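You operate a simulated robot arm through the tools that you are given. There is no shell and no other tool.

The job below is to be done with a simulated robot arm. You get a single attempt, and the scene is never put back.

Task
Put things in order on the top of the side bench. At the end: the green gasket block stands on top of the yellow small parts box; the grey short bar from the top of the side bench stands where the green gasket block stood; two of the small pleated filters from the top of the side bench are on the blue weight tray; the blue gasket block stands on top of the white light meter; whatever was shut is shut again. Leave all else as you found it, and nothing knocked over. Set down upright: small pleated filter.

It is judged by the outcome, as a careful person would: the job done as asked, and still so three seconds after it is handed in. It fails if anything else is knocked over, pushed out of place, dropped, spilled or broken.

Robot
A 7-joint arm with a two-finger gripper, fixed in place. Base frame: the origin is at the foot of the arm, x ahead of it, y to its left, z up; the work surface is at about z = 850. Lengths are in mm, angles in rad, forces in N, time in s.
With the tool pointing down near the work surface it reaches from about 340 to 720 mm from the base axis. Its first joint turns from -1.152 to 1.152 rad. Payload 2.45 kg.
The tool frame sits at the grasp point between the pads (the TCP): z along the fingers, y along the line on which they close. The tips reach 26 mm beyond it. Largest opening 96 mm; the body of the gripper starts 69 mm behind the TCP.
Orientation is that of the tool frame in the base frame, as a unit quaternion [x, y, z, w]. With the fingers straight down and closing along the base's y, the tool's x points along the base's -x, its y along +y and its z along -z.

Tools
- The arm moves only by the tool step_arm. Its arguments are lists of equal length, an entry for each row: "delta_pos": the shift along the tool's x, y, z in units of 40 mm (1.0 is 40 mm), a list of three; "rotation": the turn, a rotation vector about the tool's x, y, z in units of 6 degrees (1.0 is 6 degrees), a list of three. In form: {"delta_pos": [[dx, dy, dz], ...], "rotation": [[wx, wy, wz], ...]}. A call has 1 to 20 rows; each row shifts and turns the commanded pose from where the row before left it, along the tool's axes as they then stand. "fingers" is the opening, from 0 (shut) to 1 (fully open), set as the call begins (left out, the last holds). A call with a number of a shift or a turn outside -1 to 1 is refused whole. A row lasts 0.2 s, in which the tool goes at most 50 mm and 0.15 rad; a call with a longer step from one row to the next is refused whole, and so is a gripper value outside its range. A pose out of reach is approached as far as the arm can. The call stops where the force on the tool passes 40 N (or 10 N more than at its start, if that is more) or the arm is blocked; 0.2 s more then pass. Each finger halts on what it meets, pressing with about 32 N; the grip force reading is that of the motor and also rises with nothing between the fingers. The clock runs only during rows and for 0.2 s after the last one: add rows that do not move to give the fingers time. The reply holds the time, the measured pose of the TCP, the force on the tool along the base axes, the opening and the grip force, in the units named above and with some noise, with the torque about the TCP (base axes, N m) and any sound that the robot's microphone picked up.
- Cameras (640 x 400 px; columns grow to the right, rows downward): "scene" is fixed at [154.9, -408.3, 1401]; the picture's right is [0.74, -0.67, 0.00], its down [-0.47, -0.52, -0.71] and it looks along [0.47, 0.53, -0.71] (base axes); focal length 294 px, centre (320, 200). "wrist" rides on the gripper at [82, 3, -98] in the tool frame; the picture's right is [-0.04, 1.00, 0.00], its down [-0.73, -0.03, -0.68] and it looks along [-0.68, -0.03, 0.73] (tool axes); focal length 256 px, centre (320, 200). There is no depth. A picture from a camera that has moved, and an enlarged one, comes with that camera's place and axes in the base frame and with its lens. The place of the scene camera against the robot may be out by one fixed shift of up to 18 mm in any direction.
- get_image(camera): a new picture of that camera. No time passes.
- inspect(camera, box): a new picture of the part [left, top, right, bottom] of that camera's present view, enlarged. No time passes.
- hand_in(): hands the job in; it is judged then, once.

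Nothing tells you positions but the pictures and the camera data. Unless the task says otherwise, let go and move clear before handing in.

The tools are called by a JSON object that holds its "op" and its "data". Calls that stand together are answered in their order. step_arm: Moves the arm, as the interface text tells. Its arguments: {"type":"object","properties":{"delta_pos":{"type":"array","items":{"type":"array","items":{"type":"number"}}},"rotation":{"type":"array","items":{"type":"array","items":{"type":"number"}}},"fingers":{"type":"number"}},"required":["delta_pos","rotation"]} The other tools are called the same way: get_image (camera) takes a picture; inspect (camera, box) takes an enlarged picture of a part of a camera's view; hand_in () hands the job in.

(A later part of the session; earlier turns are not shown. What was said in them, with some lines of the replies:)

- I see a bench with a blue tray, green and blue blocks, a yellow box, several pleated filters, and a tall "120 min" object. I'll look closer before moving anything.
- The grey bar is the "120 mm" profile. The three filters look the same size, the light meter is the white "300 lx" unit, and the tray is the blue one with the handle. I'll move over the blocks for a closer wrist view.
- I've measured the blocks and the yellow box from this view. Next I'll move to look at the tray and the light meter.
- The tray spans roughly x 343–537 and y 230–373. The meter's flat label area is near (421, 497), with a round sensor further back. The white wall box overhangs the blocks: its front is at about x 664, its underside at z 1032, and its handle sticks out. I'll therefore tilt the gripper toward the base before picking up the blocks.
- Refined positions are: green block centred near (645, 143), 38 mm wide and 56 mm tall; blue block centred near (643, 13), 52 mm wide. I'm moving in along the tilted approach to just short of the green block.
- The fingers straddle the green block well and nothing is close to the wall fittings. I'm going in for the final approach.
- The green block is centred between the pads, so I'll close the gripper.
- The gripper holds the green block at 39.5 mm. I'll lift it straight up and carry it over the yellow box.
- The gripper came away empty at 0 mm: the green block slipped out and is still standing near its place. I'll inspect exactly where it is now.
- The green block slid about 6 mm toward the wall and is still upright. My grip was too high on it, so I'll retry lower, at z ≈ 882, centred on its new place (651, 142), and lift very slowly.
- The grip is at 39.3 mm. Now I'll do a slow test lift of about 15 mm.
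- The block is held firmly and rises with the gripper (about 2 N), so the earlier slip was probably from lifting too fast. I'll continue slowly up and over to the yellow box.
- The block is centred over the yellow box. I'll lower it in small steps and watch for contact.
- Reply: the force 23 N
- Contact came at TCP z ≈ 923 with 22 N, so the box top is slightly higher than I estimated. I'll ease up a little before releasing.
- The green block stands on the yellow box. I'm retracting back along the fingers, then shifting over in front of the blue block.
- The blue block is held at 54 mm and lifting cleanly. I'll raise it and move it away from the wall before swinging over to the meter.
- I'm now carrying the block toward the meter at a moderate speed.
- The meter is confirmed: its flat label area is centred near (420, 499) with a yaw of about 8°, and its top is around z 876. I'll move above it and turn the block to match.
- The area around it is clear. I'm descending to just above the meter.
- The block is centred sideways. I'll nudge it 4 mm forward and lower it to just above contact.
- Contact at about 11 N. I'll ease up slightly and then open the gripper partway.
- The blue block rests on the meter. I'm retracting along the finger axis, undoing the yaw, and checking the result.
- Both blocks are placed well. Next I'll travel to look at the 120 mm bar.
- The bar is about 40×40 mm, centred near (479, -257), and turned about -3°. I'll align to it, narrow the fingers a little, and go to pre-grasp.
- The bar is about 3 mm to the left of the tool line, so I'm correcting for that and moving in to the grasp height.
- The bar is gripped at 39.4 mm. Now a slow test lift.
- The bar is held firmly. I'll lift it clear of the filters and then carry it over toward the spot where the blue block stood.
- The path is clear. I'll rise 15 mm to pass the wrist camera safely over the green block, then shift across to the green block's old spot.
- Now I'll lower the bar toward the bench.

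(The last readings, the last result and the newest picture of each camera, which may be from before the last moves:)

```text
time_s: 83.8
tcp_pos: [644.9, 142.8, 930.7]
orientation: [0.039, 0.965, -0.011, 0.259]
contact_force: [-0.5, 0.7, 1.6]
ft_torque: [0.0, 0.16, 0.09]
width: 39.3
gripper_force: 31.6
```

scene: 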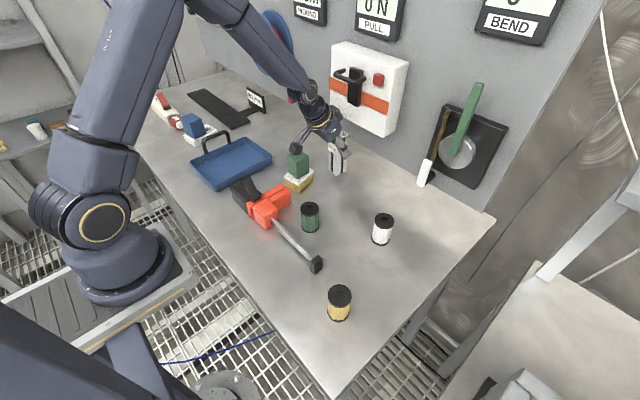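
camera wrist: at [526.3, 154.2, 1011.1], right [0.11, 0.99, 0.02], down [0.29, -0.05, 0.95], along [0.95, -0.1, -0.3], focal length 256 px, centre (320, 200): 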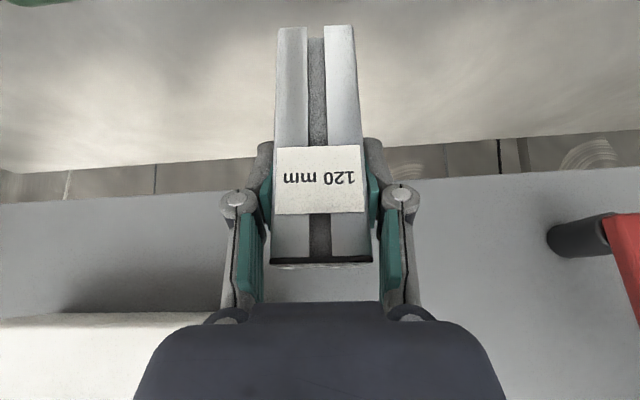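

The bar is lightly touching the bench. I'm releasing it.

{"op": "step_arm", "data": {"delta_pos": [[0, 0, 0], [0, 0, 0], [0, 0, 0], [0, 0, 0], [0, 0, 0], [0, 0, 0]], "rotation": [[0, 0, 0], [0, 0, 0], [0, 0, 0], [0, 0, 0], [0, 0, 0], [0, 0, 0]], "fingers": 0.8}}

{"op": "get_image", "data": {"camera": "wrist"}}

{"op": "inspect", "data": {"camera": "scene", "box": [250, 60, 410, 210]}}

```text
time_s: 85.2
tcp_pos: [644.9, 143.0, 930.8]
orientation: [0.039, 0.965, -0.011, 0.258]
contact_force: [-0.3, 0.1, 0.6]
ft_torque: [0.03, 0.02, -0.01]
width: 76.8
gripper_force: 0.0
```

```text
taken
camera wrist: at [526.3, 153.9, 975.9], right [0.11, 0.99, 0.02], down [0.29, -0.05, 0.95], along [0.95, -0.1, -0.3], focal length 256 px, centre (320, 200)
```

wrist: 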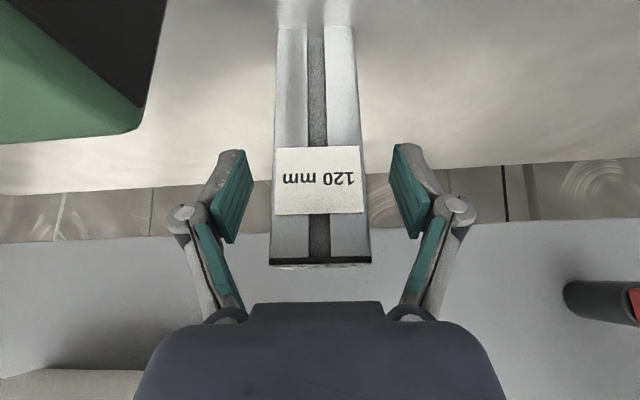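

```text
2.67 times, centred on (330, 135) of scene
camera zoom: at [154.9, -408.3, 1401.0], right [0.74, -0.67, 0.0], down [-0.47, -0.52, -0.71], along [0.47, 0.53, -0.71], focal length 783 px, centre (293, 373)
```

zoom: 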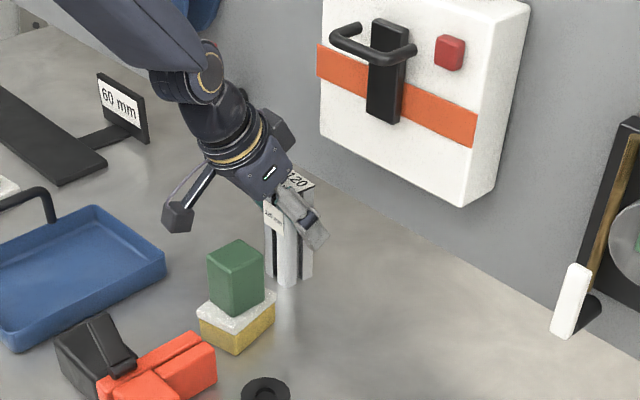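

The bar stands upright where the green block stood. I'm retracting along the finger axis and then returning to a vertical tool away from the wall.

{"op": "step_arm", "data": {"delta_pos": [[0, 0, -0.25], [0, 0, -0.6], [0, 0, -0.6], [0, 0, -0.6], [0, 0, -0.6], [0, 0, -0.6], [0, 0, 0]], "rotation": [[0, 0, 0], [0, 0, 0], [0, 0, 0], [0, 0, 0], [0, 0, 0], [0, 0, 0], [0, 0, 0]]}}

{"op": "get_image", "data": {"camera": "wrist"}}

{"op": "get_image", "data": {"camera": "scene"}}

```text
time_s: 86.8
tcp_pos: [578.9, 148.1, 1045.1]
orientation: [0.037, 0.965, -0.01, 0.259]
contact_force: [0.4, 0.6, 0.1]
ft_torque: [-0.01, -0.01, 0.03]
width: 76.6
gripper_force: 0.1
```

```text
taken
camera wrist: at [460.3, 158.4, 1089.6], right [0.11, 0.99, 0.02], down [0.29, -0.05, 0.95], along [0.95, -0.1, -0.3], focal length 256 px, centre (320, 200)
```

wrist: 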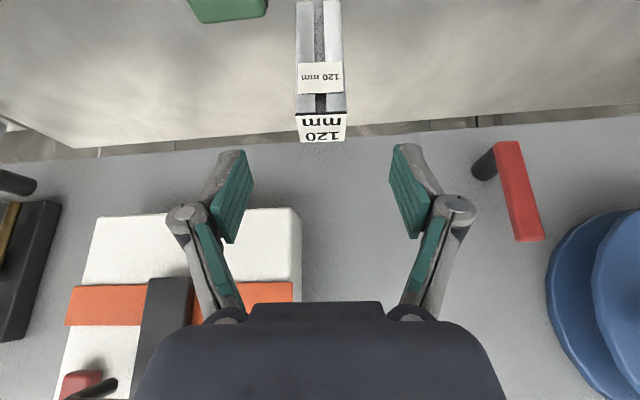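

```text
taken
```

scene: 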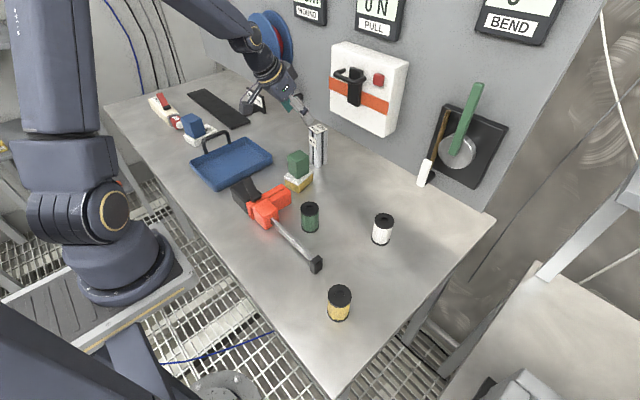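

{"op": "step_arm", "data": {"delta_pos": [[0, 0, 0], [0.3007, -0.743, -0.4], [0.3007, -0.743, -0.4], [0.3007, -0.743, -0.4], [0.3007, -0.743, -0.4], [0.3007, -0.743, -0.4], [0.3007, -0.743, -0.4], [0.3007, -0.743, -0.4], [0, 0, 0], [0, 0, 0], [0, 0, 0], [0, 0, 0], [0, 0, 0], [0, 0, 0]], "rotation": [[-0.375, 0, -0.65], [0, 0, 0], [0, 0, 0], [0, 0, 0], [0, 0, 0], [0, 0, 0], [0, 0, 0], [0, 0, 0], [0, 1, 0], [0, 1, 0], [0, 1, 0], [0, 1, 0], [0, 1, 0], [0, 0, 0]], "fingers": 0.85}}

{"op": "get_image", "data": {"camera": "wrist"}}

{"op": "inspect", "data": {"camera": "wrist", "box": [220, 0, 440, 180]}}

```text
time_s: 89.8
tcp_pos: [452.2, -60.2, 1098.4]
orientation: [-0.001, 1.0, 0.0, -0.001]
contact_force: [0.3, -0.6, 0.3]
ft_torque: [0.02, 0.02, 0.01]
width: 81.6
gripper_force: 0.1
```

```text
taken
camera wrist: at [370.7, -58.4, 1197.8], right [0.04, 1.0, 0.0], down [0.73, -0.03, 0.68], along [0.68, -0.03, -0.73], focal length 256 px, centre (320, 200)
```

wrist: 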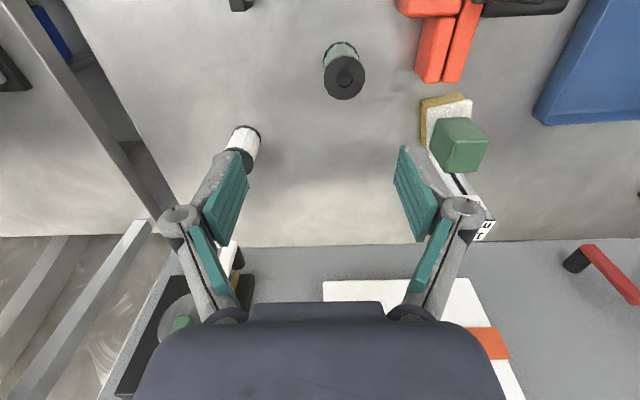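

```text
2.22 times, centred on (330, 90) of wrist
camera zoom: at [370.7, -58.4, 1197.8], right [0.04, 1.0, 0.0], down [0.73, -0.03, 0.68], along [0.68, -0.03, -0.73], focal length 569 px, centre (298, 444)
```

zoom: 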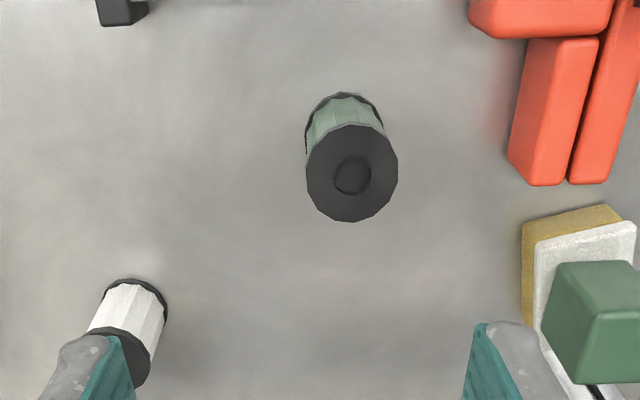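

The green filter is centred near (462.5, -37), about 43 mm across and 61 mm tall. I'm going straight down over it.

{"op": "step_arm", "data": {"delta_pos": [[-0.0515, 0.116, 0.692], [-0.0515, 0.116, 0.692], [-0.0515, 0.116, 0.692], [-0.0515, 0.116, 0.692], [-0.0515, 0.116, 0.692], [0, 0, 0]], "rotation": [[0, 0, 0], [0, 0, 0], [0, 0, 0], [0, 0, 0], [0, 0, 0], [0, 0, 0]]}}

{"op": "get_image", "data": {"camera": "wrist"}}

```text
time_s: 91.2
tcp_pos: [461.5, -36.9, 959.8]
orientation: [0.001, 1.0, 0.0, 0.0]
contact_force: [0.5, 0.0, -0.1]
ft_torque: [-0.01, 0.03, 0.01]
width: 81.8
gripper_force: 0.0
```

```text
taken
camera wrist: at [379.8, -35.1, 1058.5], right [0.04, 1.0, 0.0], down [0.73, -0.03, 0.68], along [0.68, -0.03, -0.73], focal length 256 px, centre (320, 200)
```

wrist: 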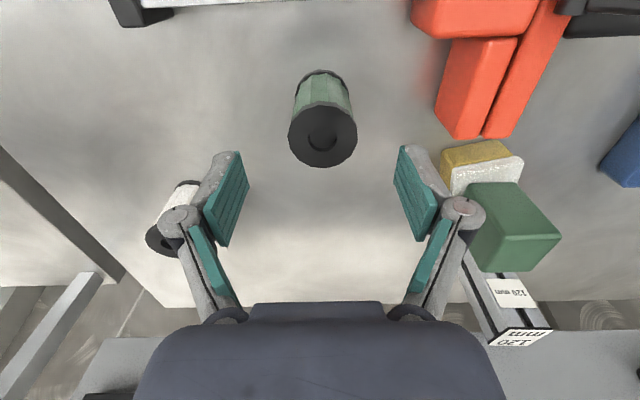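

{"op": "step_arm", "data": {"delta_pos": [[0, -0.015, 0.5], [0, 0, 0.5], [0, 0, 0.5], [0, 0, 0.375], [0, 0, 0]], "rotation": [[0, 0, 0], [0, 0, 0], [0, 0, 0], [0, 0, 0], [0, 0, 0]]}}

{"op": "step_arm", "data": {"delta_pos": [[0, 0, 0], [0, 0, 0], [0, 0, 0], [0, 0, 0], [0, 0, 0], [0, 0, 0], [0, 0, 0]], "rotation": [[0, 0, 0], [0, 0, 0], [0, 0, 0], [0, 0, 0], [0, 0, 0], [0, 0, 0], [0, 0, 0]], "fingers": 0.0}}

{"op": "get_image", "data": {"camera": "wrist"}}

```text
time_s: 92.4
tcp_pos: [462.1, -37.7, 885.0]
orientation: [-0.001, 1.0, -0.001, -0.001]
contact_force: [-1.3, 0.4, 0.4]
ft_torque: [-0.02, 0.0, -0.01]
width: 81.5
gripper_force: 0.0
```

```text
time_s: 94.0
tcp_pos: [463.1, -36.7, 884.9]
orientation: [0.001, 1.0, 0.001, 0.001]
contact_force: [-0.2, 1.4, 2.7]
ft_torque: [-0.06, 0.0, 0.0]
width: 42.5
gripper_force: 31.9
```

```text
taken
camera wrist: at [381.0, -35.5, 983.9], right [0.04, 1.0, 0.0], down [0.73, -0.03, 0.68], along [0.68, -0.03, -0.73], focal length 256 px, centre (320, 200)
```

wrist: 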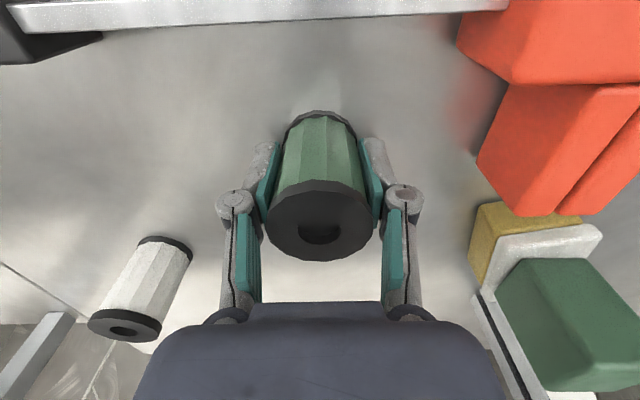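

The filter is gripped at 42.5 mm. Slow test lift next.

{"op": "step_arm", "data": {"delta_pos": [[0, 0, -0.05], [0, 0, -0.075], [0, 0, -0.075], [0, 0, -0.075], [0, 0, -0.1], [0, 0, 0]], "rotation": [[0, 0, 0], [0, 0, 0], [0, 0, 0], [0, 0, 0], [0, 0, 0], [0, 0, 0]]}}

{"op": "get_image", "data": {"camera": "wrist"}}

```text
time_s: 95.4
tcp_pos: [462.2, -37.7, 899.7]
orientation: [0.001, 1.0, 0.0, 0.0]
contact_force: [-0.5, -0.3, -0.1]
ft_torque: [0.0, 0.03, 0.0]
width: 42.5
gripper_force: 32.5
```

```text
taken
camera wrist: at [380.6, -35.5, 999.2], right [0.04, 1.0, 0.0], down [0.73, -0.03, 0.68], along [0.68, -0.03, -0.73], focal length 256 px, centre (320, 200)
```

wrist: 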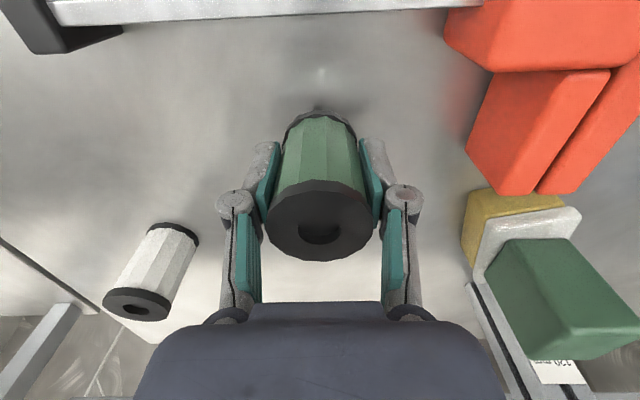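

It's held well. I'll lift clear and carry it to above the tray.

{"op": "step_arm", "data": {"delta_pos": [[0, 0, -0.2], [0, 0, -0.3], [0, 0, -0.325], [0, 0, -0.325], [0, 0, -0.325], [0, 0, -0.325], [0, 0, -0.325], [0, 0, -0.325], [0, 0, -0.325], [0, 0, -0.3], [0, 0, -0.2], [0, 0, 0]], "rotation": [[0, 0, 0], [0, 0, 0], [0, 0, 0], [0, 0, 0], [0, 0, 0], [0, 0, 0], [0, 0, 0], [0, 0, 0], [0, 0, 0], [0, 0, 0], [0, 0, 0], [0, 0, 0]]}}

{"op": "step_arm", "data": {"delta_pos": [[-0.0112, 0.2, 0], [-0.0225, 0.4267, 0], [-0.0225, 0.4267, 0], [-0.0225, 0.4267, 0], [-0.0225, 0.4267, 0], [-0.0225, 0.4267, 0], [-0.0225, 0.4267, 0], [-0.0225, 0.4267, 0], [-0.0225, 0.4267, 0], [-0.0225, 0.4267, 0], [-0.0225, 0.4267, 0], [-0.0225, 0.4267, 0], [-0.0225, 0.4267, 0], [-0.0225, 0.4267, 0], [-0.0225, 0.4267, 0], [-0.0225, 0.4267, 0], [-0.0225, 0.4267, 0], [-0.0225, 0.4267, 0], [-0.0225, 0.4267, 0], [-0.0112, 0.4267, 0]], "rotation": [[0, 0, 0], [0, 0, 0], [0, 0, 0], [0, 0, 0], [0, 0, 0], [0, 0, 0], [0, 0, 0], [0, 0, 0], [0, 0, 0], [0, 0, 0], [0, 0, 0], [0, 0, 0], [0, 0, 0], [0, 0, 0], [0, 0, 0], [0, 0, 0], [0, 0, 0], [0, 0, 0], [0, 0, 0], [0, 0, 0]]}}

{"op": "get_image", "data": {"camera": "wrist"}}

{"op": "get_image", "data": {"camera": "scene"}}

```text
time_s: 98.0
tcp_pos: [461.5, -37.2, 1030.8]
orientation: [0.0, 1.0, 0.0, 0.0]
contact_force: [0.1, -0.1, -0.1]
ft_torque: [-0.01, 0.03, 0.01]
width: 42.4
gripper_force: 32.3
```

```text
time_s: 102.2
tcp_pos: [478.3, 295.6, 1030.3]
orientation: [0.0, 1.0, 0.0, 0.0]
contact_force: [-0.2, 0.2, 0.3]
ft_torque: [-0.03, 0.02, -0.03]
width: 42.3
gripper_force: 31.8
```

```text
taken
camera wrist: at [397.3, 296.6, 1129.3], right [0.04, 1.0, 0.0], down [0.73, -0.03, 0.68], along [0.68, -0.03, -0.73], focal length 256 px, centre (320, 200)
```

wrist: 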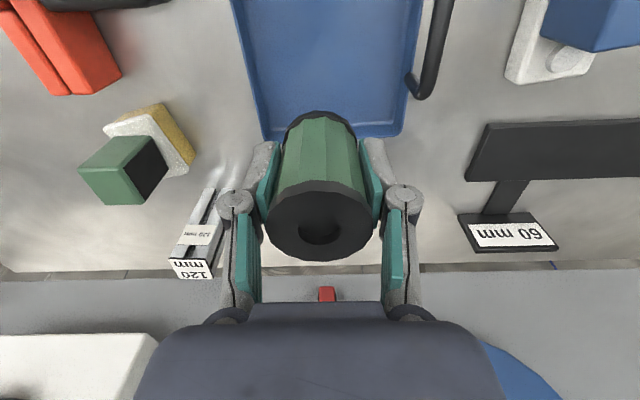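

```text
taken
```

scene: 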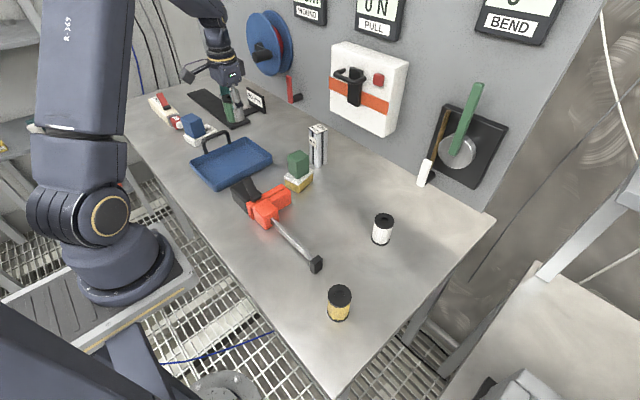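

I'm positioned over the tray. Lowering the filter to near the tray floor.

{"op": "step_arm", "data": {"delta_pos": [[0, 0, 0.2], [0, 0, 0.325], [0, 0, 0.325], [0, 0, 0.325], [0, 0, 0.325], [0, 0, 0.325], [0, 0, 0.325], [0, 0, 0.325], [0, 0, 0.325], [0, 0, 0.3], [0, 0, 0.15], [0, 0, 0]], "rotation": [[0, 0, 0], [0, 0, 0], [0, 0, 0], [0, 0, 0], [0, 0, 0], [0, 0, 0], [0, 0, 0], [0, 0, 0], [0, 0, 0], [0, 0, 0], [0, 0, 0], [0, 0, 0]]}}

{"op": "get_image", "data": {"camera": "wrist"}}

{"op": "inspect", "data": {"camera": "scene", "box": [170, 80, 290, 200]}}

```text
time_s: 104.8
tcp_pos: [477.8, 295.6, 901.0]
orientation: [0.0, 1.0, 0.001, 0.0]
contact_force: [-0.2, 0.0, -0.2]
ft_torque: [0.0, 0.0, -0.03]
width: 42.2
gripper_force: 31.9
```

```text
taken
camera wrist: at [397.4, 297.3, 1000.0], right [0.04, 1.0, 0.0], down [0.73, -0.03, 0.68], along [0.68, -0.03, -0.73], focal length 256 px, centre (320, 200)
```

wrist: 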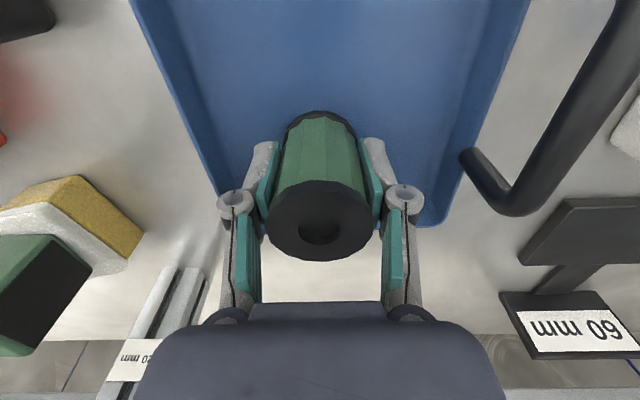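

```text
3.33 times, centred on (230, 140) of scene
camera zoom: at [154.9, -408.3, 1401.0], right [0.74, -0.67, 0.0], down [-0.47, -0.52, -0.71], along [0.47, 0.53, -0.71], focal length 979 px, centre (620, 400)
```

zoom: 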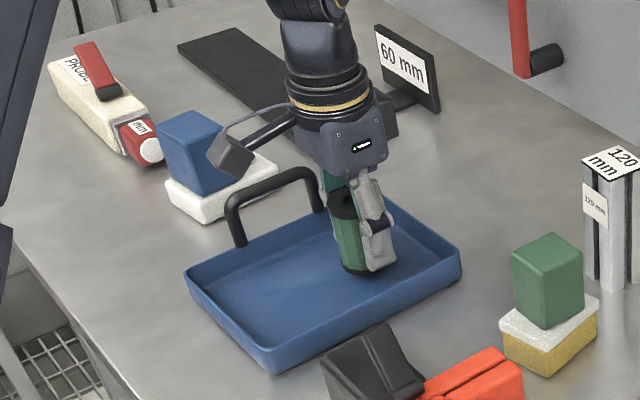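

{"op": "step_arm", "data": {"delta_pos": [[0, 0, 0.05], [0, 0, 0.05], [0, 0, 0.05], [0, 0, 0.05], [0, 0, 0]], "rotation": [[0, 0, 0], [0, 0, 0], [0, 0, 0], [0, 0, 0], [0, 0, 0]]}}

{"op": "step_arm", "data": {"delta_pos": [[0, 0, 0.025], [0, 0, 0]], "rotation": [[0, 0, 0], [0, 0, 0]]}}

{"op": "step_arm", "data": {"delta_pos": [[0, 0, 0.025], [0, 0, 0]], "rotation": [[0, 0, 0], [0, 0, 0]]}}

```text
time_s: 106.0
tcp_pos: [479.6, 296.0, 893.4]
orientation: [0.0, 1.0, 0.001, 0.0]
contact_force: [0.2, 0.0, -0.9]
ft_torque: [0.03, -0.01, 0.01]
width: 42.4
gripper_force: 31.8
```

```text
time_s: 106.6
tcp_pos: [478.8, 294.7, 891.7]
orientation: [0.0, 1.0, 0.0, 0.0]
contact_force: [-0.1, -1.2, -0.1]
ft_torque: [0.03, 0.0, -0.01]
width: 42.4
gripper_force: 31.4
```

```text
time_s: 107.2
tcp_pos: [479.3, 295.0, 890.7]
orientation: [0.0, 1.0, 0.0, 0.0]
contact_force: [0.1, 0.3, -0.6]
ft_torque: [0.0, 0.0, 0.0]
width: 42.3
gripper_force: 32.0
```

{"op": "step_arm", "data": {"delta_pos": [[0, 0, 0.025], [0, 0, 0]], "rotation": [[0, 0, 0], [0, 0, 0]]}}

{"op": "step_arm", "data": {"delta_pos": [[0, 0, 0.025], [0, 0, 0]], "rotation": [[0, 0, 0], [0, 0, 0]]}}

```text
time_s: 107.8
tcp_pos: [479.5, 294.8, 890.0]
orientation: [0.0, 1.0, 0.0, 0.0]
contact_force: [-0.1, -0.2, -0.8]
ft_torque: [-0.01, -0.01, 0.02]
width: 42.0
gripper_force: 32.3
```

```text
time_s: 108.4
tcp_pos: [479.8, 295.5, 889.6]
orientation: [-0.001, 1.0, 0.0, 0.0]
contact_force: [-0.1, -1.8, 3.8]
ft_torque: [-0.06, 0.02, -0.03]
width: 42.3
gripper_force: 31.3
```

Light contact with the tray floor. I'm releasing gently.

{"op": "step_arm", "data": {"delta_pos": [[0, 0, 0], [0, 0, 0], [0, 0, 0], [0, 0, 0], [0, 0, 0]], "rotation": [[0, 0, 0], [0, 0, 0], [0, 0, 0], [0, 0, 0], [0, 0, 0]], "fingers": 0.72}}

{"op": "get_image", "data": {"camera": "wrist"}}

{"op": "inspect", "data": {"camera": "scene", "box": [170, 80, 290, 200]}}

```text
time_s: 109.6
tcp_pos: [478.4, 294.7, 889.5]
orientation: [0.0, 1.0, 0.0, 0.0]
contact_force: [0.4, -0.4, 0.0]
ft_torque: [-0.05, 0.04, 0.0]
width: 69.3
gripper_force: 0.1
```

```text
taken
camera wrist: at [398.2, 297.1, 987.7], right [0.04, 1.0, 0.0], down [0.73, -0.03, 0.68], along [0.68, -0.03, -0.73], focal length 256 px, centre (320, 200)
```

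wrist: 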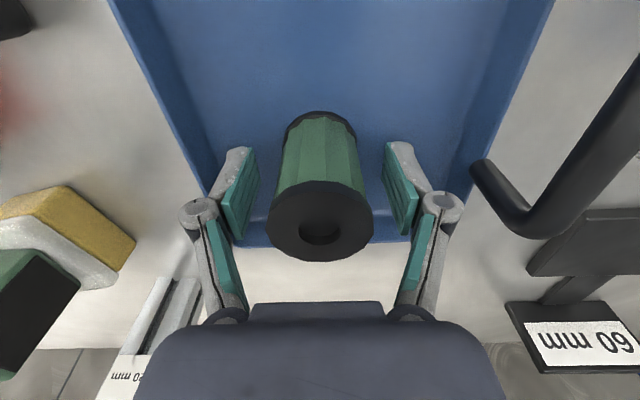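

```text
3.33 times, centred on (230, 140) of scene
camera zoom: at [154.9, -408.3, 1401.0], right [0.74, -0.67, 0.0], down [-0.47, -0.52, -0.71], along [0.47, 0.53, -0.71], focal length 979 px, centre (620, 400)
```

zoom: 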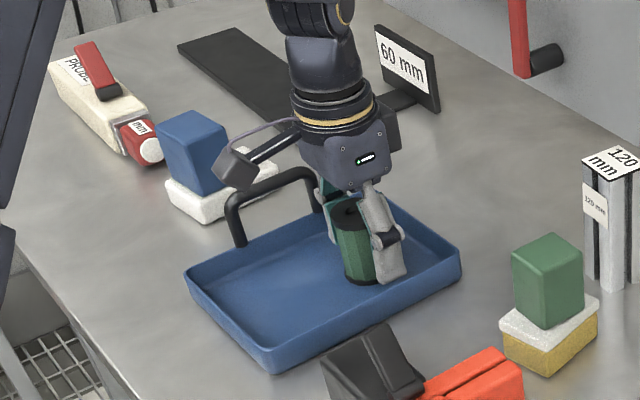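

The first filter stands upright in the tray. I'm rising straight up and then travelling to the white filter.

{"op": "step_arm", "data": {"delta_pos": [[0, 0, -0.2], [0, 0, -0.4], [0, 0, -0.6], [0, 0, -0.8], [0, 0, -0.8], [0, 0, -0.7], [0, 0, 0]], "rotation": [[0, 0, 0], [0, 0, 0], [0, 0, 0], [0, 0, 0], [0, 0, 0], [0, 0, 0], [0, 0, 0]]}}

{"op": "inspect", "data": {"camera": "scene", "box": [170, 80, 290, 200]}}

{"op": "step_arm", "data": {"delta_pos": [[-0.0415, -0.909, -0.096], [-0.0415, -0.909, -0.096], [-0.0415, -0.909, -0.096], [-0.0415, -0.909, -0.096], [-0.0415, -0.909, -0.096], [-0.0415, -0.909, -0.096], [-0.0415, -0.909, -0.096], [-0.0415, -0.909, -0.096], [-0.0415, -0.909, -0.096], [-0.0415, -0.909, -0.096], [-0.0415, -0.909, -0.096], [-0.0415, -0.909, -0.096], [-0.0415, -0.909, -0.096], [0, 0, 0]], "rotation": [[0, 0, 0], [0, 0, 0], [0, 0, 0], [0, 0, 0], [0, 0, 0], [0, 0, 0], [0, 0, 0], [0, 0, 0], [0, 0, 0], [0, 0, 0], [0, 0, 0], [0, 0, 0], [0, 0, 0], [0, 0, 0]], "fingers": 0.85}}

{"op": "get_image", "data": {"camera": "wrist"}}

{"op": "get_image", "data": {"camera": "scene"}}

```text
time_s: 111.2
tcp_pos: [479.8, 296.3, 1028.9]
orientation: [0.001, 1.0, 0.0, 0.0]
contact_force: [0.8, -0.6, -0.1]
ft_torque: [0.04, -0.02, 0.01]
width: 69.0
gripper_force: 0.1
```

```text
3.33 times, centred on (230, 140) of scene
camera zoom: at [154.9, -408.3, 1401.0], right [0.74, -0.67, 0.0], down [-0.47, -0.52, -0.71], along [0.47, 0.53, -0.71], focal length 979 px, centre (620, 400)
```

zoom: 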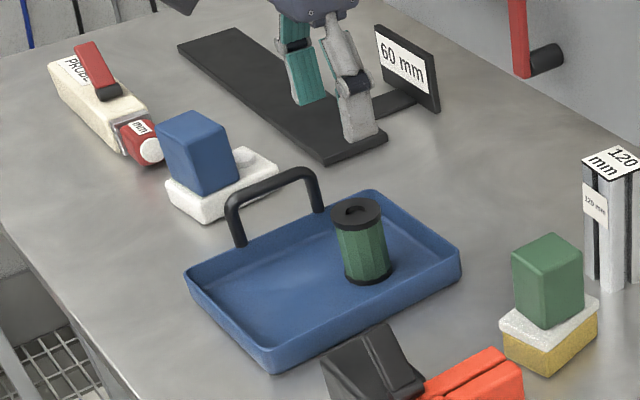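

```text
time_s: 114.2
tcp_pos: [501.1, -177.7, 1079.2]
orientation: [0.0, 1.0, 0.001, 0.001]
contact_force: [0.8, -0.7, -0.2]
ft_torque: [-0.01, 0.01, -0.02]
width: 81.6
gripper_force: 0.0
```

```text
taken
camera wrist: at [419.5, -176.1, 1178.2], right [0.04, 1.0, 0.0], down [0.73, -0.03, 0.68], along [0.68, -0.03, -0.73], focal length 256 px, centre (320, 200)
```

wrist: 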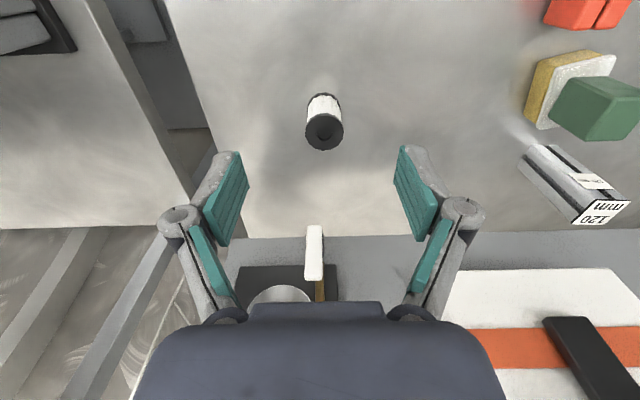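

```text
taken
```

scene: 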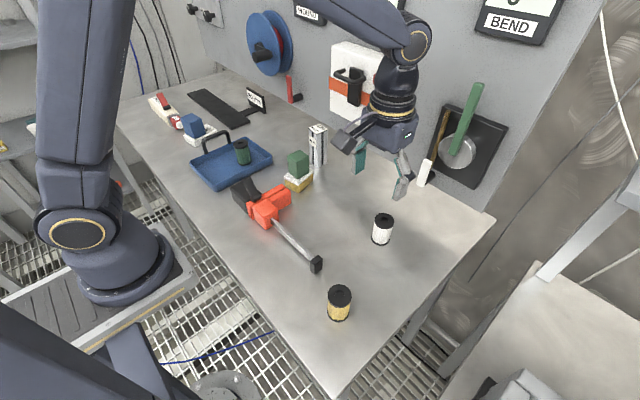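

{"op": "inspect", "data": {"camera": "wrist", "box": [250, 70, 400, 170]}}

```text
4.00 times, centred on (325, 120) of wrist
camera zoom: at [419.5, -176.1, 1178.2], right [0.04, 1.0, 0.0], down [0.73, -0.03, 0.68], along [0.68, -0.03, -0.73], focal length 1024 px, centre (300, 520)
```

zoom: 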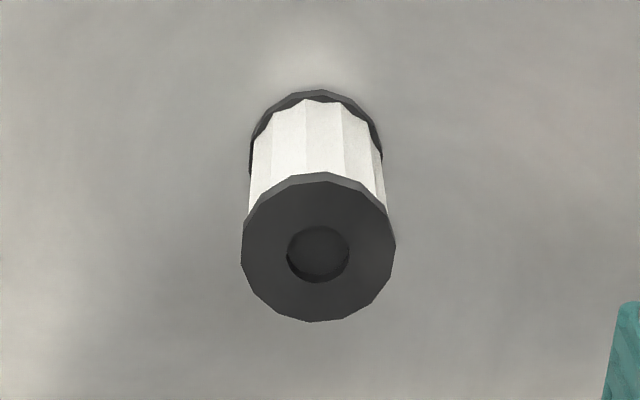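

The white filter is centred near (562.5, -177). Moving above it.

{"op": "step_arm", "data": {"delta_pos": [[-0.384, 0.0025, 0.745], [-0.384, 0.0025, 0.745], [-0.384, 0.0025, 0.745], [-0.384, 0.0025, 0.745], [0, 0, 0]], "rotation": [[0, 0, 0], [0, 0, 0], [0, 0, 0], [0, 0, 0], [0, 0, 0]]}}

{"op": "get_image", "data": {"camera": "wrist"}}

{"op": "get_image", "data": {"camera": "scene"}}

```text
time_s: 115.4
tcp_pos: [562.6, -177.6, 958.3]
orientation: [0.0, 1.0, 0.0, -0.001]
contact_force: [0.4, 0.4, 0.8]
ft_torque: [-0.02, 0.01, 0.02]
width: 81.4
gripper_force: 0.1
```

```text
taken
camera wrist: at [481.7, -176.0, 1058.4], right [0.04, 1.0, 0.0], down [0.73, -0.03, 0.68], along [0.68, -0.03, -0.73], focal length 256 px, centre (320, 200)
```

wrist: 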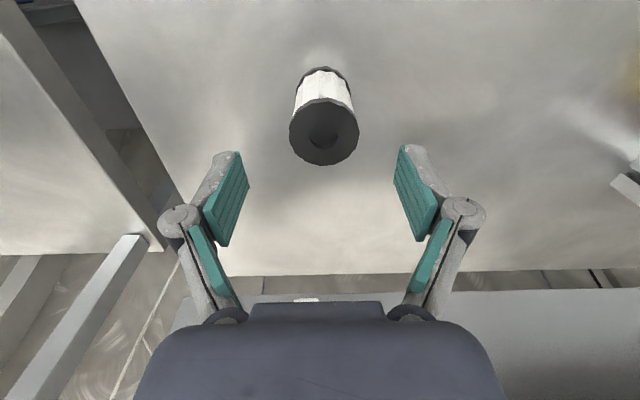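

```text
taken
```

scene: 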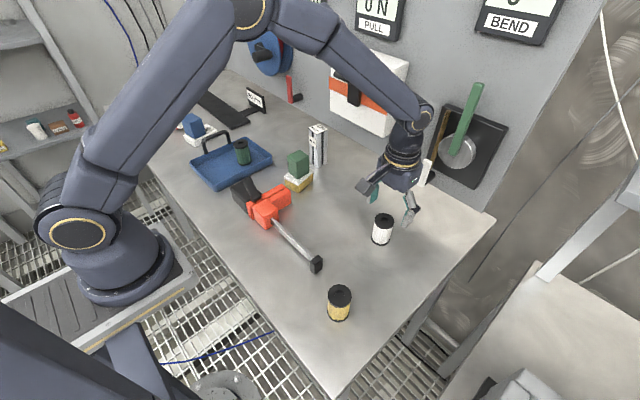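

{"op": "step_arm", "data": {"delta_pos": [[0, 0.01, 0.5], [0, 0, 0.5], [0, 0, 0.5], [0, 0, 0.335], [0, 0, 0]], "rotation": [[0, 0, 0], [0, 0, 0], [0, 0, 0], [0, 0, 0], [0, 0, 0]]}}

{"op": "step_arm", "data": {"delta_pos": [[0, 0, 0], [0, 0, 0], [0, 0, 0], [0, 0, 0], [0, 0, 0], [0, 0, 0], [0, 0, 0]], "rotation": [[0, 0, 0], [0, 0, 0], [0, 0, 0], [0, 0, 0], [0, 0, 0], [0, 0, 0], [0, 0, 0]], "fingers": 0.0}}

{"op": "step_arm", "data": {"delta_pos": [[0, 0, -0.05], [0, 0, -0.075], [0, 0, -0.075], [0, 0, -0.075], [0, 0, -0.1], [0, 0, 0]], "rotation": [[0, 0, 0], [0, 0, 0], [0, 0, 0], [0, 0, 0], [0, 0, 0], [0, 0, 0]]}}

{"op": "get_image", "data": {"camera": "wrist"}}

```text
time_s: 116.6
tcp_pos: [562.5, -178.8, 887.0]
orientation: [0.0, 1.0, 0.0, 0.0]
contact_force: [-0.5, 0.2, 0.6]
ft_torque: [-0.02, 0.0, -0.02]
width: 81.6
gripper_force: 0.1
```

```text
time_s: 118.2
tcp_pos: [563.9, -177.4, 886.3]
orientation: [0.0, 1.0, 0.001, 0.0]
contact_force: [-0.5, -0.5, 1.4]
ft_torque: [0.05, 0.04, -0.01]
width: 42.0
gripper_force: 31.9
```

```text
time_s: 119.6
tcp_pos: [562.6, -176.7, 900.8]
orientation: [-0.001, 1.0, 0.0, 0.0]
contact_force: [0.2, 0.0, -0.5]
ft_torque: [0.01, 0.02, 0.0]
width: 42.0
gripper_force: 31.6
```

```text
taken
camera wrist: at [481.4, -175.6, 999.6], right [0.04, 1.0, 0.0], down [0.73, -0.03, 0.68], along [0.68, -0.03, -0.73], focal length 256 px, centre (320, 200)
```

wrist: 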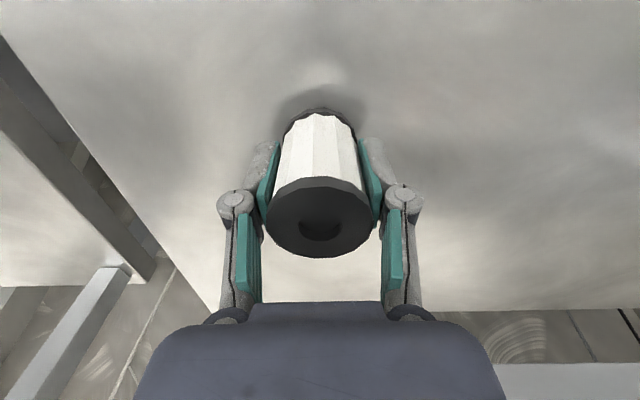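

The white filter is held at 42 mm. I'll lift it and carry it to the tray, to the other side from the green one.

{"op": "step_arm", "data": {"delta_pos": [[0, 0, -0.2], [0, 0, -0.3], [0, 0, -0.325], [0, 0, -0.325], [0, 0, -0.325], [0, 0, -0.325], [0, 0, -0.325], [0, 0, -0.325], [0, 0, -0.325], [0, 0, -0.3], [0, 0, -0.2], [0, 0, 0]], "rotation": [[0, 0, 0], [0, 0, 0], [0, 0, 0], [0, 0, 0], [0, 0, 0], [0, 0, 0], [0, 0, 0], [0, 0, 0], [0, 0, 0], [0, 0, 0], [0, 0, 0], [0, 0, 0]]}}

{"op": "step_arm", "data": {"delta_pos": [[0.0678, 0.1965, 0], [0.1355, 0.393, 0], [0.1355, 0.393, 0], [0.1355, 0.393, 0], [0.1355, 0.393, 0], [0.1355, 0.393, 0], [0.1355, 0.393, 0], [0.1355, 0.393, 0], [0.1355, 0.393, 0], [0.1355, 0.393, 0], [0.1355, 0.393, 0], [0.1355, 0.393, 0], [0.1355, 0.393, 0], [0.1355, 0.393, 0], [0.1355, 0.393, 0], [0.1355, 0.393, 0], [0.1355, 0.393, 0]], "rotation": [[0, 0, 0], [0, 0, 0], [0, 0, 0], [0, 0, 0], [0, 0, 0], [0, 0, 0], [0, 0, 0], [0, 0, 0], [0, 0, 0], [0, 0, 0], [0, 0, 0], [0, 0, 0], [0, 0, 0], [0, 0, 0], [0, 0, 0], [0, 0, 0], [0, 0, 0]]}}

{"op": "step_arm", "data": {"delta_pos": [[0.1355, 0.393, 0], [0.1355, 0.393, 0], [0.1355, 0.393, 0], [0.1355, 0.393, 0], [0.1355, 0.393, 0], [0.1355, 0.393, 0], [0.1355, 0.393, 0], [0.1355, 0.393, 0], [0.1355, 0.393, 0], [0.1355, 0.393, 0], [0.1355, 0.393, 0], [0.1355, 0.393, 0], [0.1355, 0.393, 0], [0.0678, 0.1965, 0], [0, 0, 0]], "rotation": [[0, 0, 0], [0, 0, 0], [0, 0, 0], [0, 0, 0], [0, 0, 0], [0, 0, 0], [0, 0, 0], [0, 0, 0], [0, 0, 0], [0, 0, 0], [0, 0, 0], [0, 0, 0], [0, 0, 0], [0, 0, 0], [0, 0, 0]]}}

{"op": "get_image", "data": {"camera": "wrist"}}

{"op": "get_image", "data": {"camera": "scene"}}

```text
time_s: 122.2
tcp_pos: [563.0, -178.0, 1032.3]
orientation: [0.0, 1.0, 0.0, 0.0]
contact_force: [0.1, -0.2, -0.4]
ft_torque: [0.01, 0.0, -0.02]
width: 41.9
gripper_force: 31.8
```

```text
time_s: 125.8
tcp_pos: [474.4, 81.9, 1032.4]
orientation: [0.0, 1.0, 0.0, 0.001]
contact_force: [0.9, -0.3, -0.5]
ft_torque: [-0.01, 0.03, -0.01]
width: 42.0
gripper_force: 32.2
```

```text
time_s: 129.0
tcp_pos: [401.5, 293.6, 1032.4]
orientation: [0.0, 1.0, 0.0, 0.0]
contact_force: [-0.8, 0.2, -0.3]
ft_torque: [0.04, 0.0, 0.05]
width: 41.5
gripper_force: 32.7
```

```text
taken
camera wrist: at [319.4, 295.7, 1130.7], right [0.04, 1.0, 0.0], down [0.73, -0.03, 0.68], along [0.68, -0.03, -0.73], focal length 256 px, centre (320, 200)
```

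wrist: 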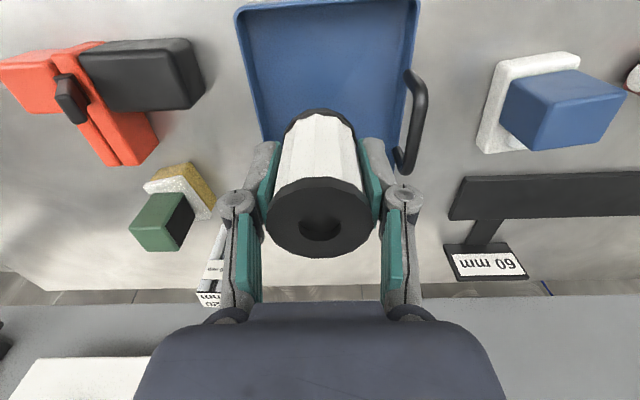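

```text
taken
```

scene: 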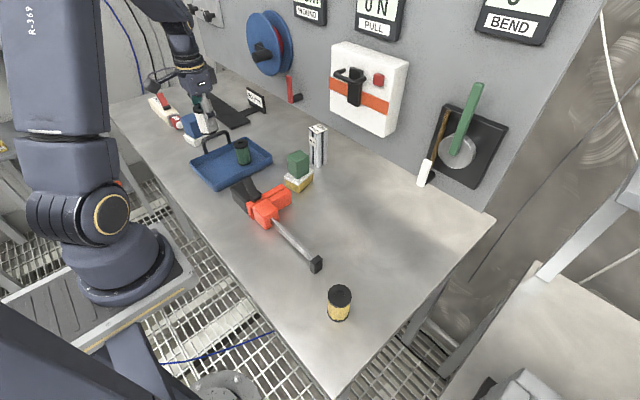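

Over the tray, clear of the handle and the green filter. I'm lowering.

{"op": "step_arm", "data": {"delta_pos": [[0, 0, 0.2], [0, 0, 0.325], [0, 0, 0.325], [0, 0, 0.325], [0, 0, 0.325], [0, 0, 0.325], [0, 0, 0.325], [0, 0, 0.325], [0, 0, 0.325], [0, 0, 0.3], [0, 0, 0.2], [0, 0, 0]], "rotation": [[0, 0, 0], [0, 0, 0], [0, 0, 0], [0, 0, 0], [0, 0, 0], [0, 0, 0], [0, 0, 0], [0, 0, 0], [0, 0, 0], [0, 0, 0], [0, 0, 0], [0, 0, 0]]}}

{"op": "get_image", "data": {"camera": "wrist"}}

{"op": "inspect", "data": {"camera": "scene", "box": [170, 80, 290, 200]}}

```text
time_s: 131.6
tcp_pos: [401.5, 295.2, 899.6]
orientation: [0.001, 1.0, 0.0, 0.001]
contact_force: [0.8, -0.2, 0.4]
ft_torque: [-0.01, -0.01, -0.02]
width: 41.5
gripper_force: 32.3
```

```text
taken
camera wrist: at [319.8, 295.9, 999.0], right [0.04, 1.0, 0.0], down [0.73, -0.03, 0.68], along [0.68, -0.03, -0.73], focal length 256 px, centre (320, 200)
```

wrist: 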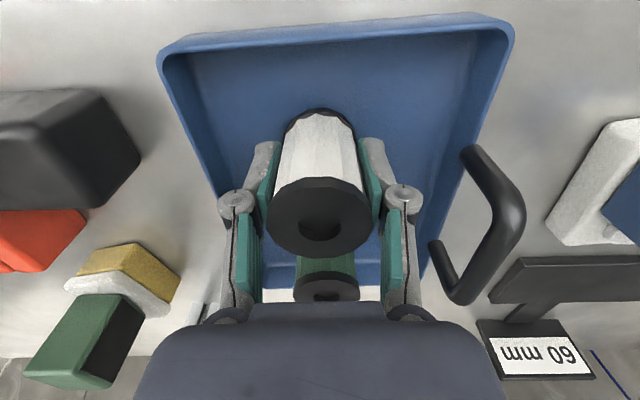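

```text
3.33 times, centred on (230, 140) of scene
camera zoom: at [154.9, -408.3, 1401.0], right [0.74, -0.67, 0.0], down [-0.47, -0.52, -0.71], along [0.47, 0.53, -0.71], focal length 979 px, centre (620, 400)
```

zoom: 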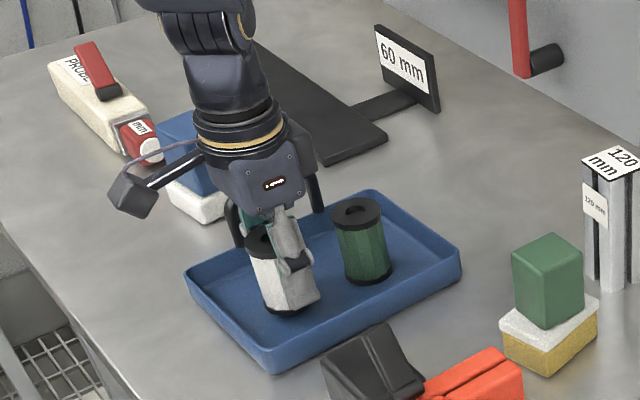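

{"op": "step_arm", "data": {"delta_pos": [[0, 0, 0.05], [0, 0, 0.05], [0, 0, 0.05], [0, 0, 0]], "rotation": [[0, 0, 0], [0, 0, 0], [0, 0, 0], [0, 0, 0]]}}

{"op": "step_arm", "data": {"delta_pos": [[0, 0, 0.025], [0, 0, 0]], "rotation": [[0, 0, 0], [0, 0, 0]]}}

{"op": "step_arm", "data": {"delta_pos": [[0, 0, 0.025], [0, 0, 0]], "rotation": [[0, 0, 0], [0, 0, 0]]}}

```text
time_s: 132.6
tcp_pos: [401.1, 293.9, 893.8]
orientation: [0.0, 1.0, 0.0, 0.0]
contact_force: [0.2, 0.6, -0.1]
ft_torque: [-0.03, 0.0, -0.01]
width: 41.2
gripper_force: 31.8
```

```text
time_s: 133.2
tcp_pos: [400.9, 294.8, 893.4]
orientation: [0.0, 1.0, 0.0, 0.0]
contact_force: [-0.4, 0.3, -0.6]
ft_torque: [0.01, 0.02, 0.0]
width: 41.1
gripper_force: 31.6
```

```text
time_s: 133.8
tcp_pos: [400.6, 293.5, 893.4]
orientation: [0.001, 1.0, 0.0, 0.0]
contact_force: [-0.1, -0.4, -1.3]
ft_torque: [0.0, 0.01, -0.01]
width: 41.8
gripper_force: 32.0
```

{"op": "step_arm", "data": {"delta_pos": [[0, 0, 0.025], [0, 0, 0]], "rotation": [[0, 0, 0], [0, 0, 0]]}}

{"op": "step_arm", "data": {"delta_pos": [[0, 0, 0.025], [0, 0, 0]], "rotation": [[0, 0, 0], [0, 0, 0]]}}

```text
time_s: 134.4
tcp_pos: [401.5, 294.8, 890.4]
orientation: [0.0, 1.0, 0.001, 0.0]
contact_force: [0.2, -0.8, -0.1]
ft_torque: [0.02, 0.0, 0.03]
width: 41.4
gripper_force: 31.7
```

```text
time_s: 135.0
tcp_pos: [400.2, 294.5, 890.8]
orientation: [0.001, 1.0, 0.001, 0.0]
contact_force: [-1.8, -3.0, 8.8]
ft_torque: [-0.07, 0.16, 0.06]
width: 41.5
gripper_force: 32.3
```

{"op": "step_arm", "data": {"delta_pos": [[0, 0, -0.012], [0, 0, 0]], "rotation": [[0, 0, 0], [0, 0, 0]]}}

{"op": "step_arm", "data": {"delta_pos": [[0, 0, 0], [0, 0, 0], [0, 0, 0], [0, 0, 0], [0, 0, 0]], "rotation": [[0, 0, 0], [0, 0, 0], [0, 0, 0], [0, 0, 0], [0, 0, 0]], "fingers": 0.72}}

{"op": "get_image", "data": {"camera": "wrist"}}

{"op": "inspect", "data": {"camera": "scene", "box": [170, 80, 290, 200]}}

```text
time_s: 135.6
tcp_pos: [400.4, 293.4, 891.5]
orientation: [0.0, 1.0, 0.0, -0.001]
contact_force: [-0.3, 0.2, 0.8]
ft_torque: [0.03, 0.04, 0.01]
width: 41.2
gripper_force: 31.5
```

```text
time_s: 136.8
tcp_pos: [400.8, 294.1, 889.9]
orientation: [0.0, 1.0, 0.0, 0.0]
contact_force: [-0.2, -0.3, 0.5]
ft_torque: [0.0, 0.0, 0.02]
width: 69.2
gripper_force: 0.1
```

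```text
taken
camera wrist: at [319.6, 295.7, 989.3], right [0.04, 1.0, 0.0], down [0.73, -0.03, 0.68], along [0.68, -0.03, -0.73], focal length 256 px, centre (320, 200)
```

wrist: 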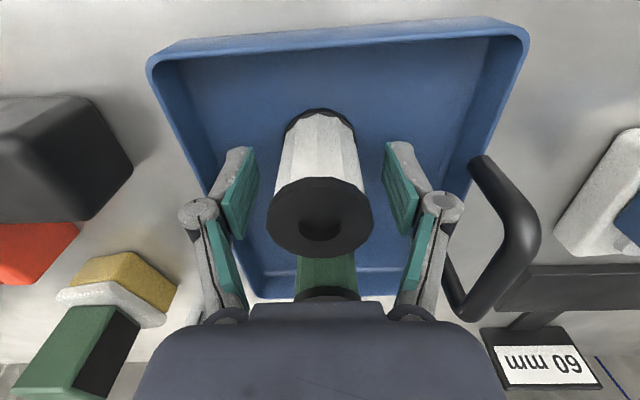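

```text
3.33 times, centred on (230, 140) of scene
camera zoom: at [154.9, -408.3, 1401.0], right [0.74, -0.67, 0.0], down [-0.47, -0.52, -0.71], along [0.47, 0.53, -0.71], focal length 979 px, centre (620, 400)
```

zoom: 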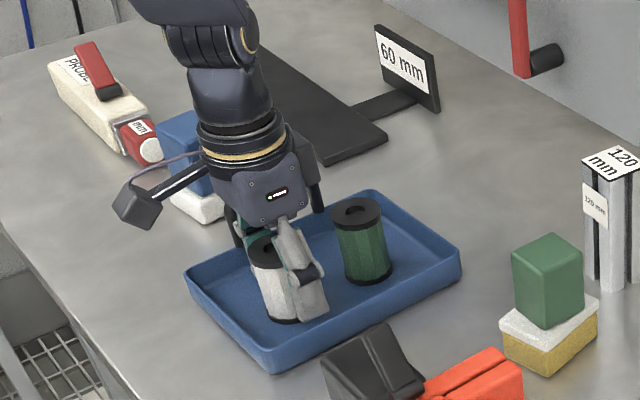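

Both filters stand in the tray. I'm rising straight up and clear.

{"op": "step_arm", "data": {"delta_pos": [[0, 0, -0.15], [0, 0, -0.3], [0, 0, -0.5], [0, 0, -0.7], [0, 0, -0.8], [0, 0, -0.8], [0, 0, -0.8], [0, 0, -0.8], [0, 0, 0]], "rotation": [[0, 0, 0], [0, 0, 0], [0, 0, 0], [0, 0, 0], [0, 0, 0], [0, 0, 0], [0, 0, 0], [0, 0, 0], [0, 0, 0]]}}

{"op": "get_image", "data": {"camera": "scene"}}

{"op": "get_image", "data": {"camera": "wrist"}}

{"op": "inspect", "data": {"camera": "scene", "box": [140, 80, 340, 210]}}

```text
time_s: 138.8
tcp_pos: [399.6, 295.1, 1084.7]
orientation: [0.002, 1.0, -0.001, 0.0]
contact_force: [0.1, 0.3, 0.4]
ft_torque: [-0.04, -0.03, 0.04]
width: 69.3
gripper_force: 0.1
```

```text
taken
```

scene: 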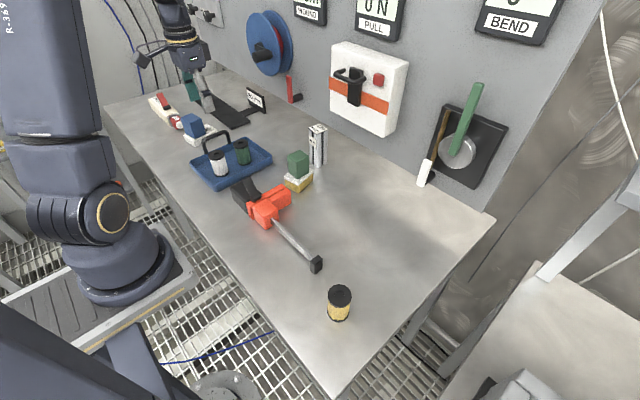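

```text
taken
camera wrist: at [319.0, 296.3, 1183.9], right [0.04, 1.0, 0.0], down [0.73, -0.03, 0.68], along [0.68, -0.03, -0.73], focal length 256 px, centre (320, 200)
```

wrist: 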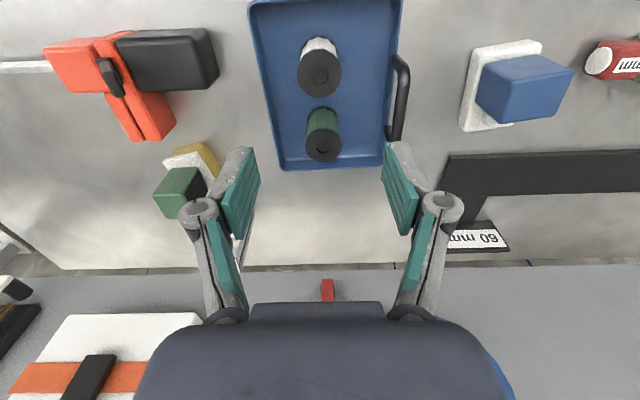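

```text
3.08 times, centred on (240, 145) of scene
camera zoom: at [154.9, -408.3, 1401.0], right [0.74, -0.67, 0.0], down [-0.47, -0.52, -0.71], along [0.47, 0.53, -0.71], focal length 904 px, centre (566, 369)
```

zoom: 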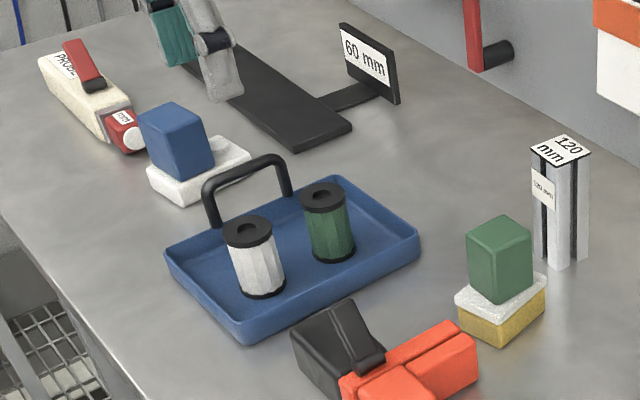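

Everything is in place: green on the yellow box, the bar on green's old spot, two filters upright in the tray, and blue on the meter. I'm returning to the starting area for a last check.

{"op": "step_arm", "data": {"delta_pos": [[-0.04, -0.909, -0.215], [-0.04, -0.909, -0.215], [-0.04, -0.909, -0.215], [-0.04, -0.909, -0.215], [-0.04, -0.909, -0.215], [-0.04, -0.909, -0.215], [-0.04, -0.909, -0.215], [-0.04, -0.909, -0.215], [-0.04, -0.909, -0.215], [-0.04, -0.909, -0.215], [-0.04, -0.909, -0.215], [0, 0, 0]], "rotation": [[0, 0, 0], [0, 0, 0], [0, 0, 0], [0, 0, 0], [0, 0, 0], [0, 0, 0], [0, 0, 0], [0, 0, 0], [0, 0, 0], [0, 0, 0], [0, 0, 0], [0, 0, 0]], "fingers": 1.0}}

{"op": "get_image", "data": {"camera": "scene"}}

{"op": "inspect", "data": {"camera": "scene", "box": [100, 60, 320, 200]}}

{"op": "inspect", "data": {"camera": "scene", "box": [220, 110, 420, 330]}}

```text
time_s: 141.4
tcp_pos: [418.7, -105.7, 1178.6]
orientation: [0.0, 1.0, 0.0, 0.0]
contact_force: [0.0, 0.2, 0.5]
ft_torque: [-0.01, 0.0, -0.03]
width: 96.1
gripper_force: 0.0
```

```text
taken
```

scene: 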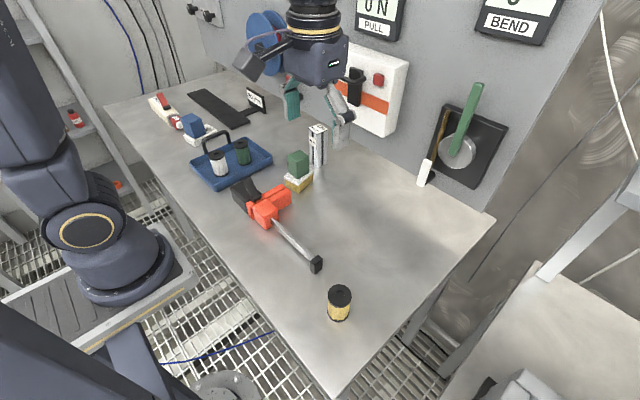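

```text
2.86 times, centred on (210, 130) of scene
camera zoom: at [154.9, -408.3, 1401.0], right [0.74, -0.67, 0.0], down [-0.47, -0.52, -0.71], along [0.47, 0.53, -0.71], focal length 839 px, centre (634, 400)
```

zoom: 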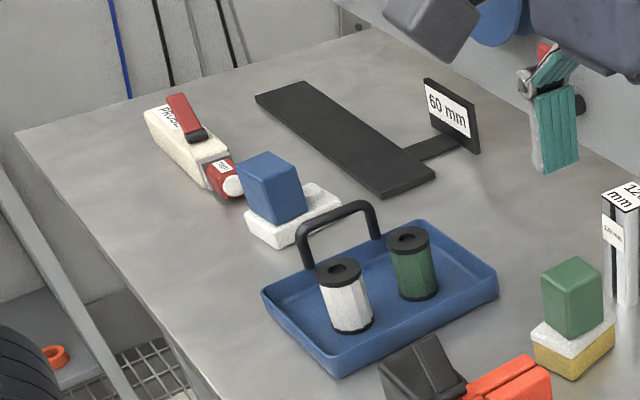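

```text
1.82 times, centred on (320, 220) of scene
camera zoom: at [154.9, -408.3, 1401.0], right [0.74, -0.67, 0.0], down [-0.47, -0.52, -0.71], along [0.47, 0.53, -0.71], focal length 534 px, centre (320, 164)
```

zoom: 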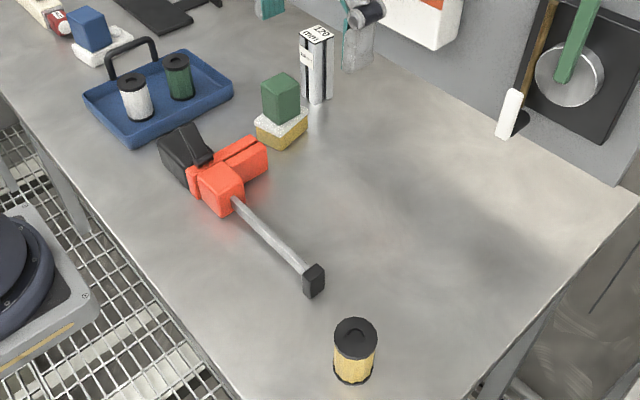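

The scene matches what was asked. The green block is on the yellow box, the bar is where the green block stood, the white and green filters are upright in the tray, and the blue block is on the meter. The tray, clamp, yellow filter and other items look unmoved, nothing needed opening, and the arm is clear. I'm handing in.

{"op": "hand_in", "data": {}}

```text
The job is handed in.
```

The job is done and handed in. In the last pictures everything was where you asked and standing upright:

- **Green gasket block:** it stands on top of the yellow small parts box. My first lift slipped and it slid about 6 mm along the bench, still upright. The second try held.
- **Grey short bar (120 mm):** it stands where the green gasket block first stood.
- **Small pleated filters:** the green and the white one are upright on the blue weight tray. I left the yellow one where it was.
- **Blue gasket block:** it stands on the flat part of the white light meter, clear of the round sensor.

Nothing had to be opened, so there was nothing to shut again. The other items look unmoved, and the arm is clear with the gripper open.
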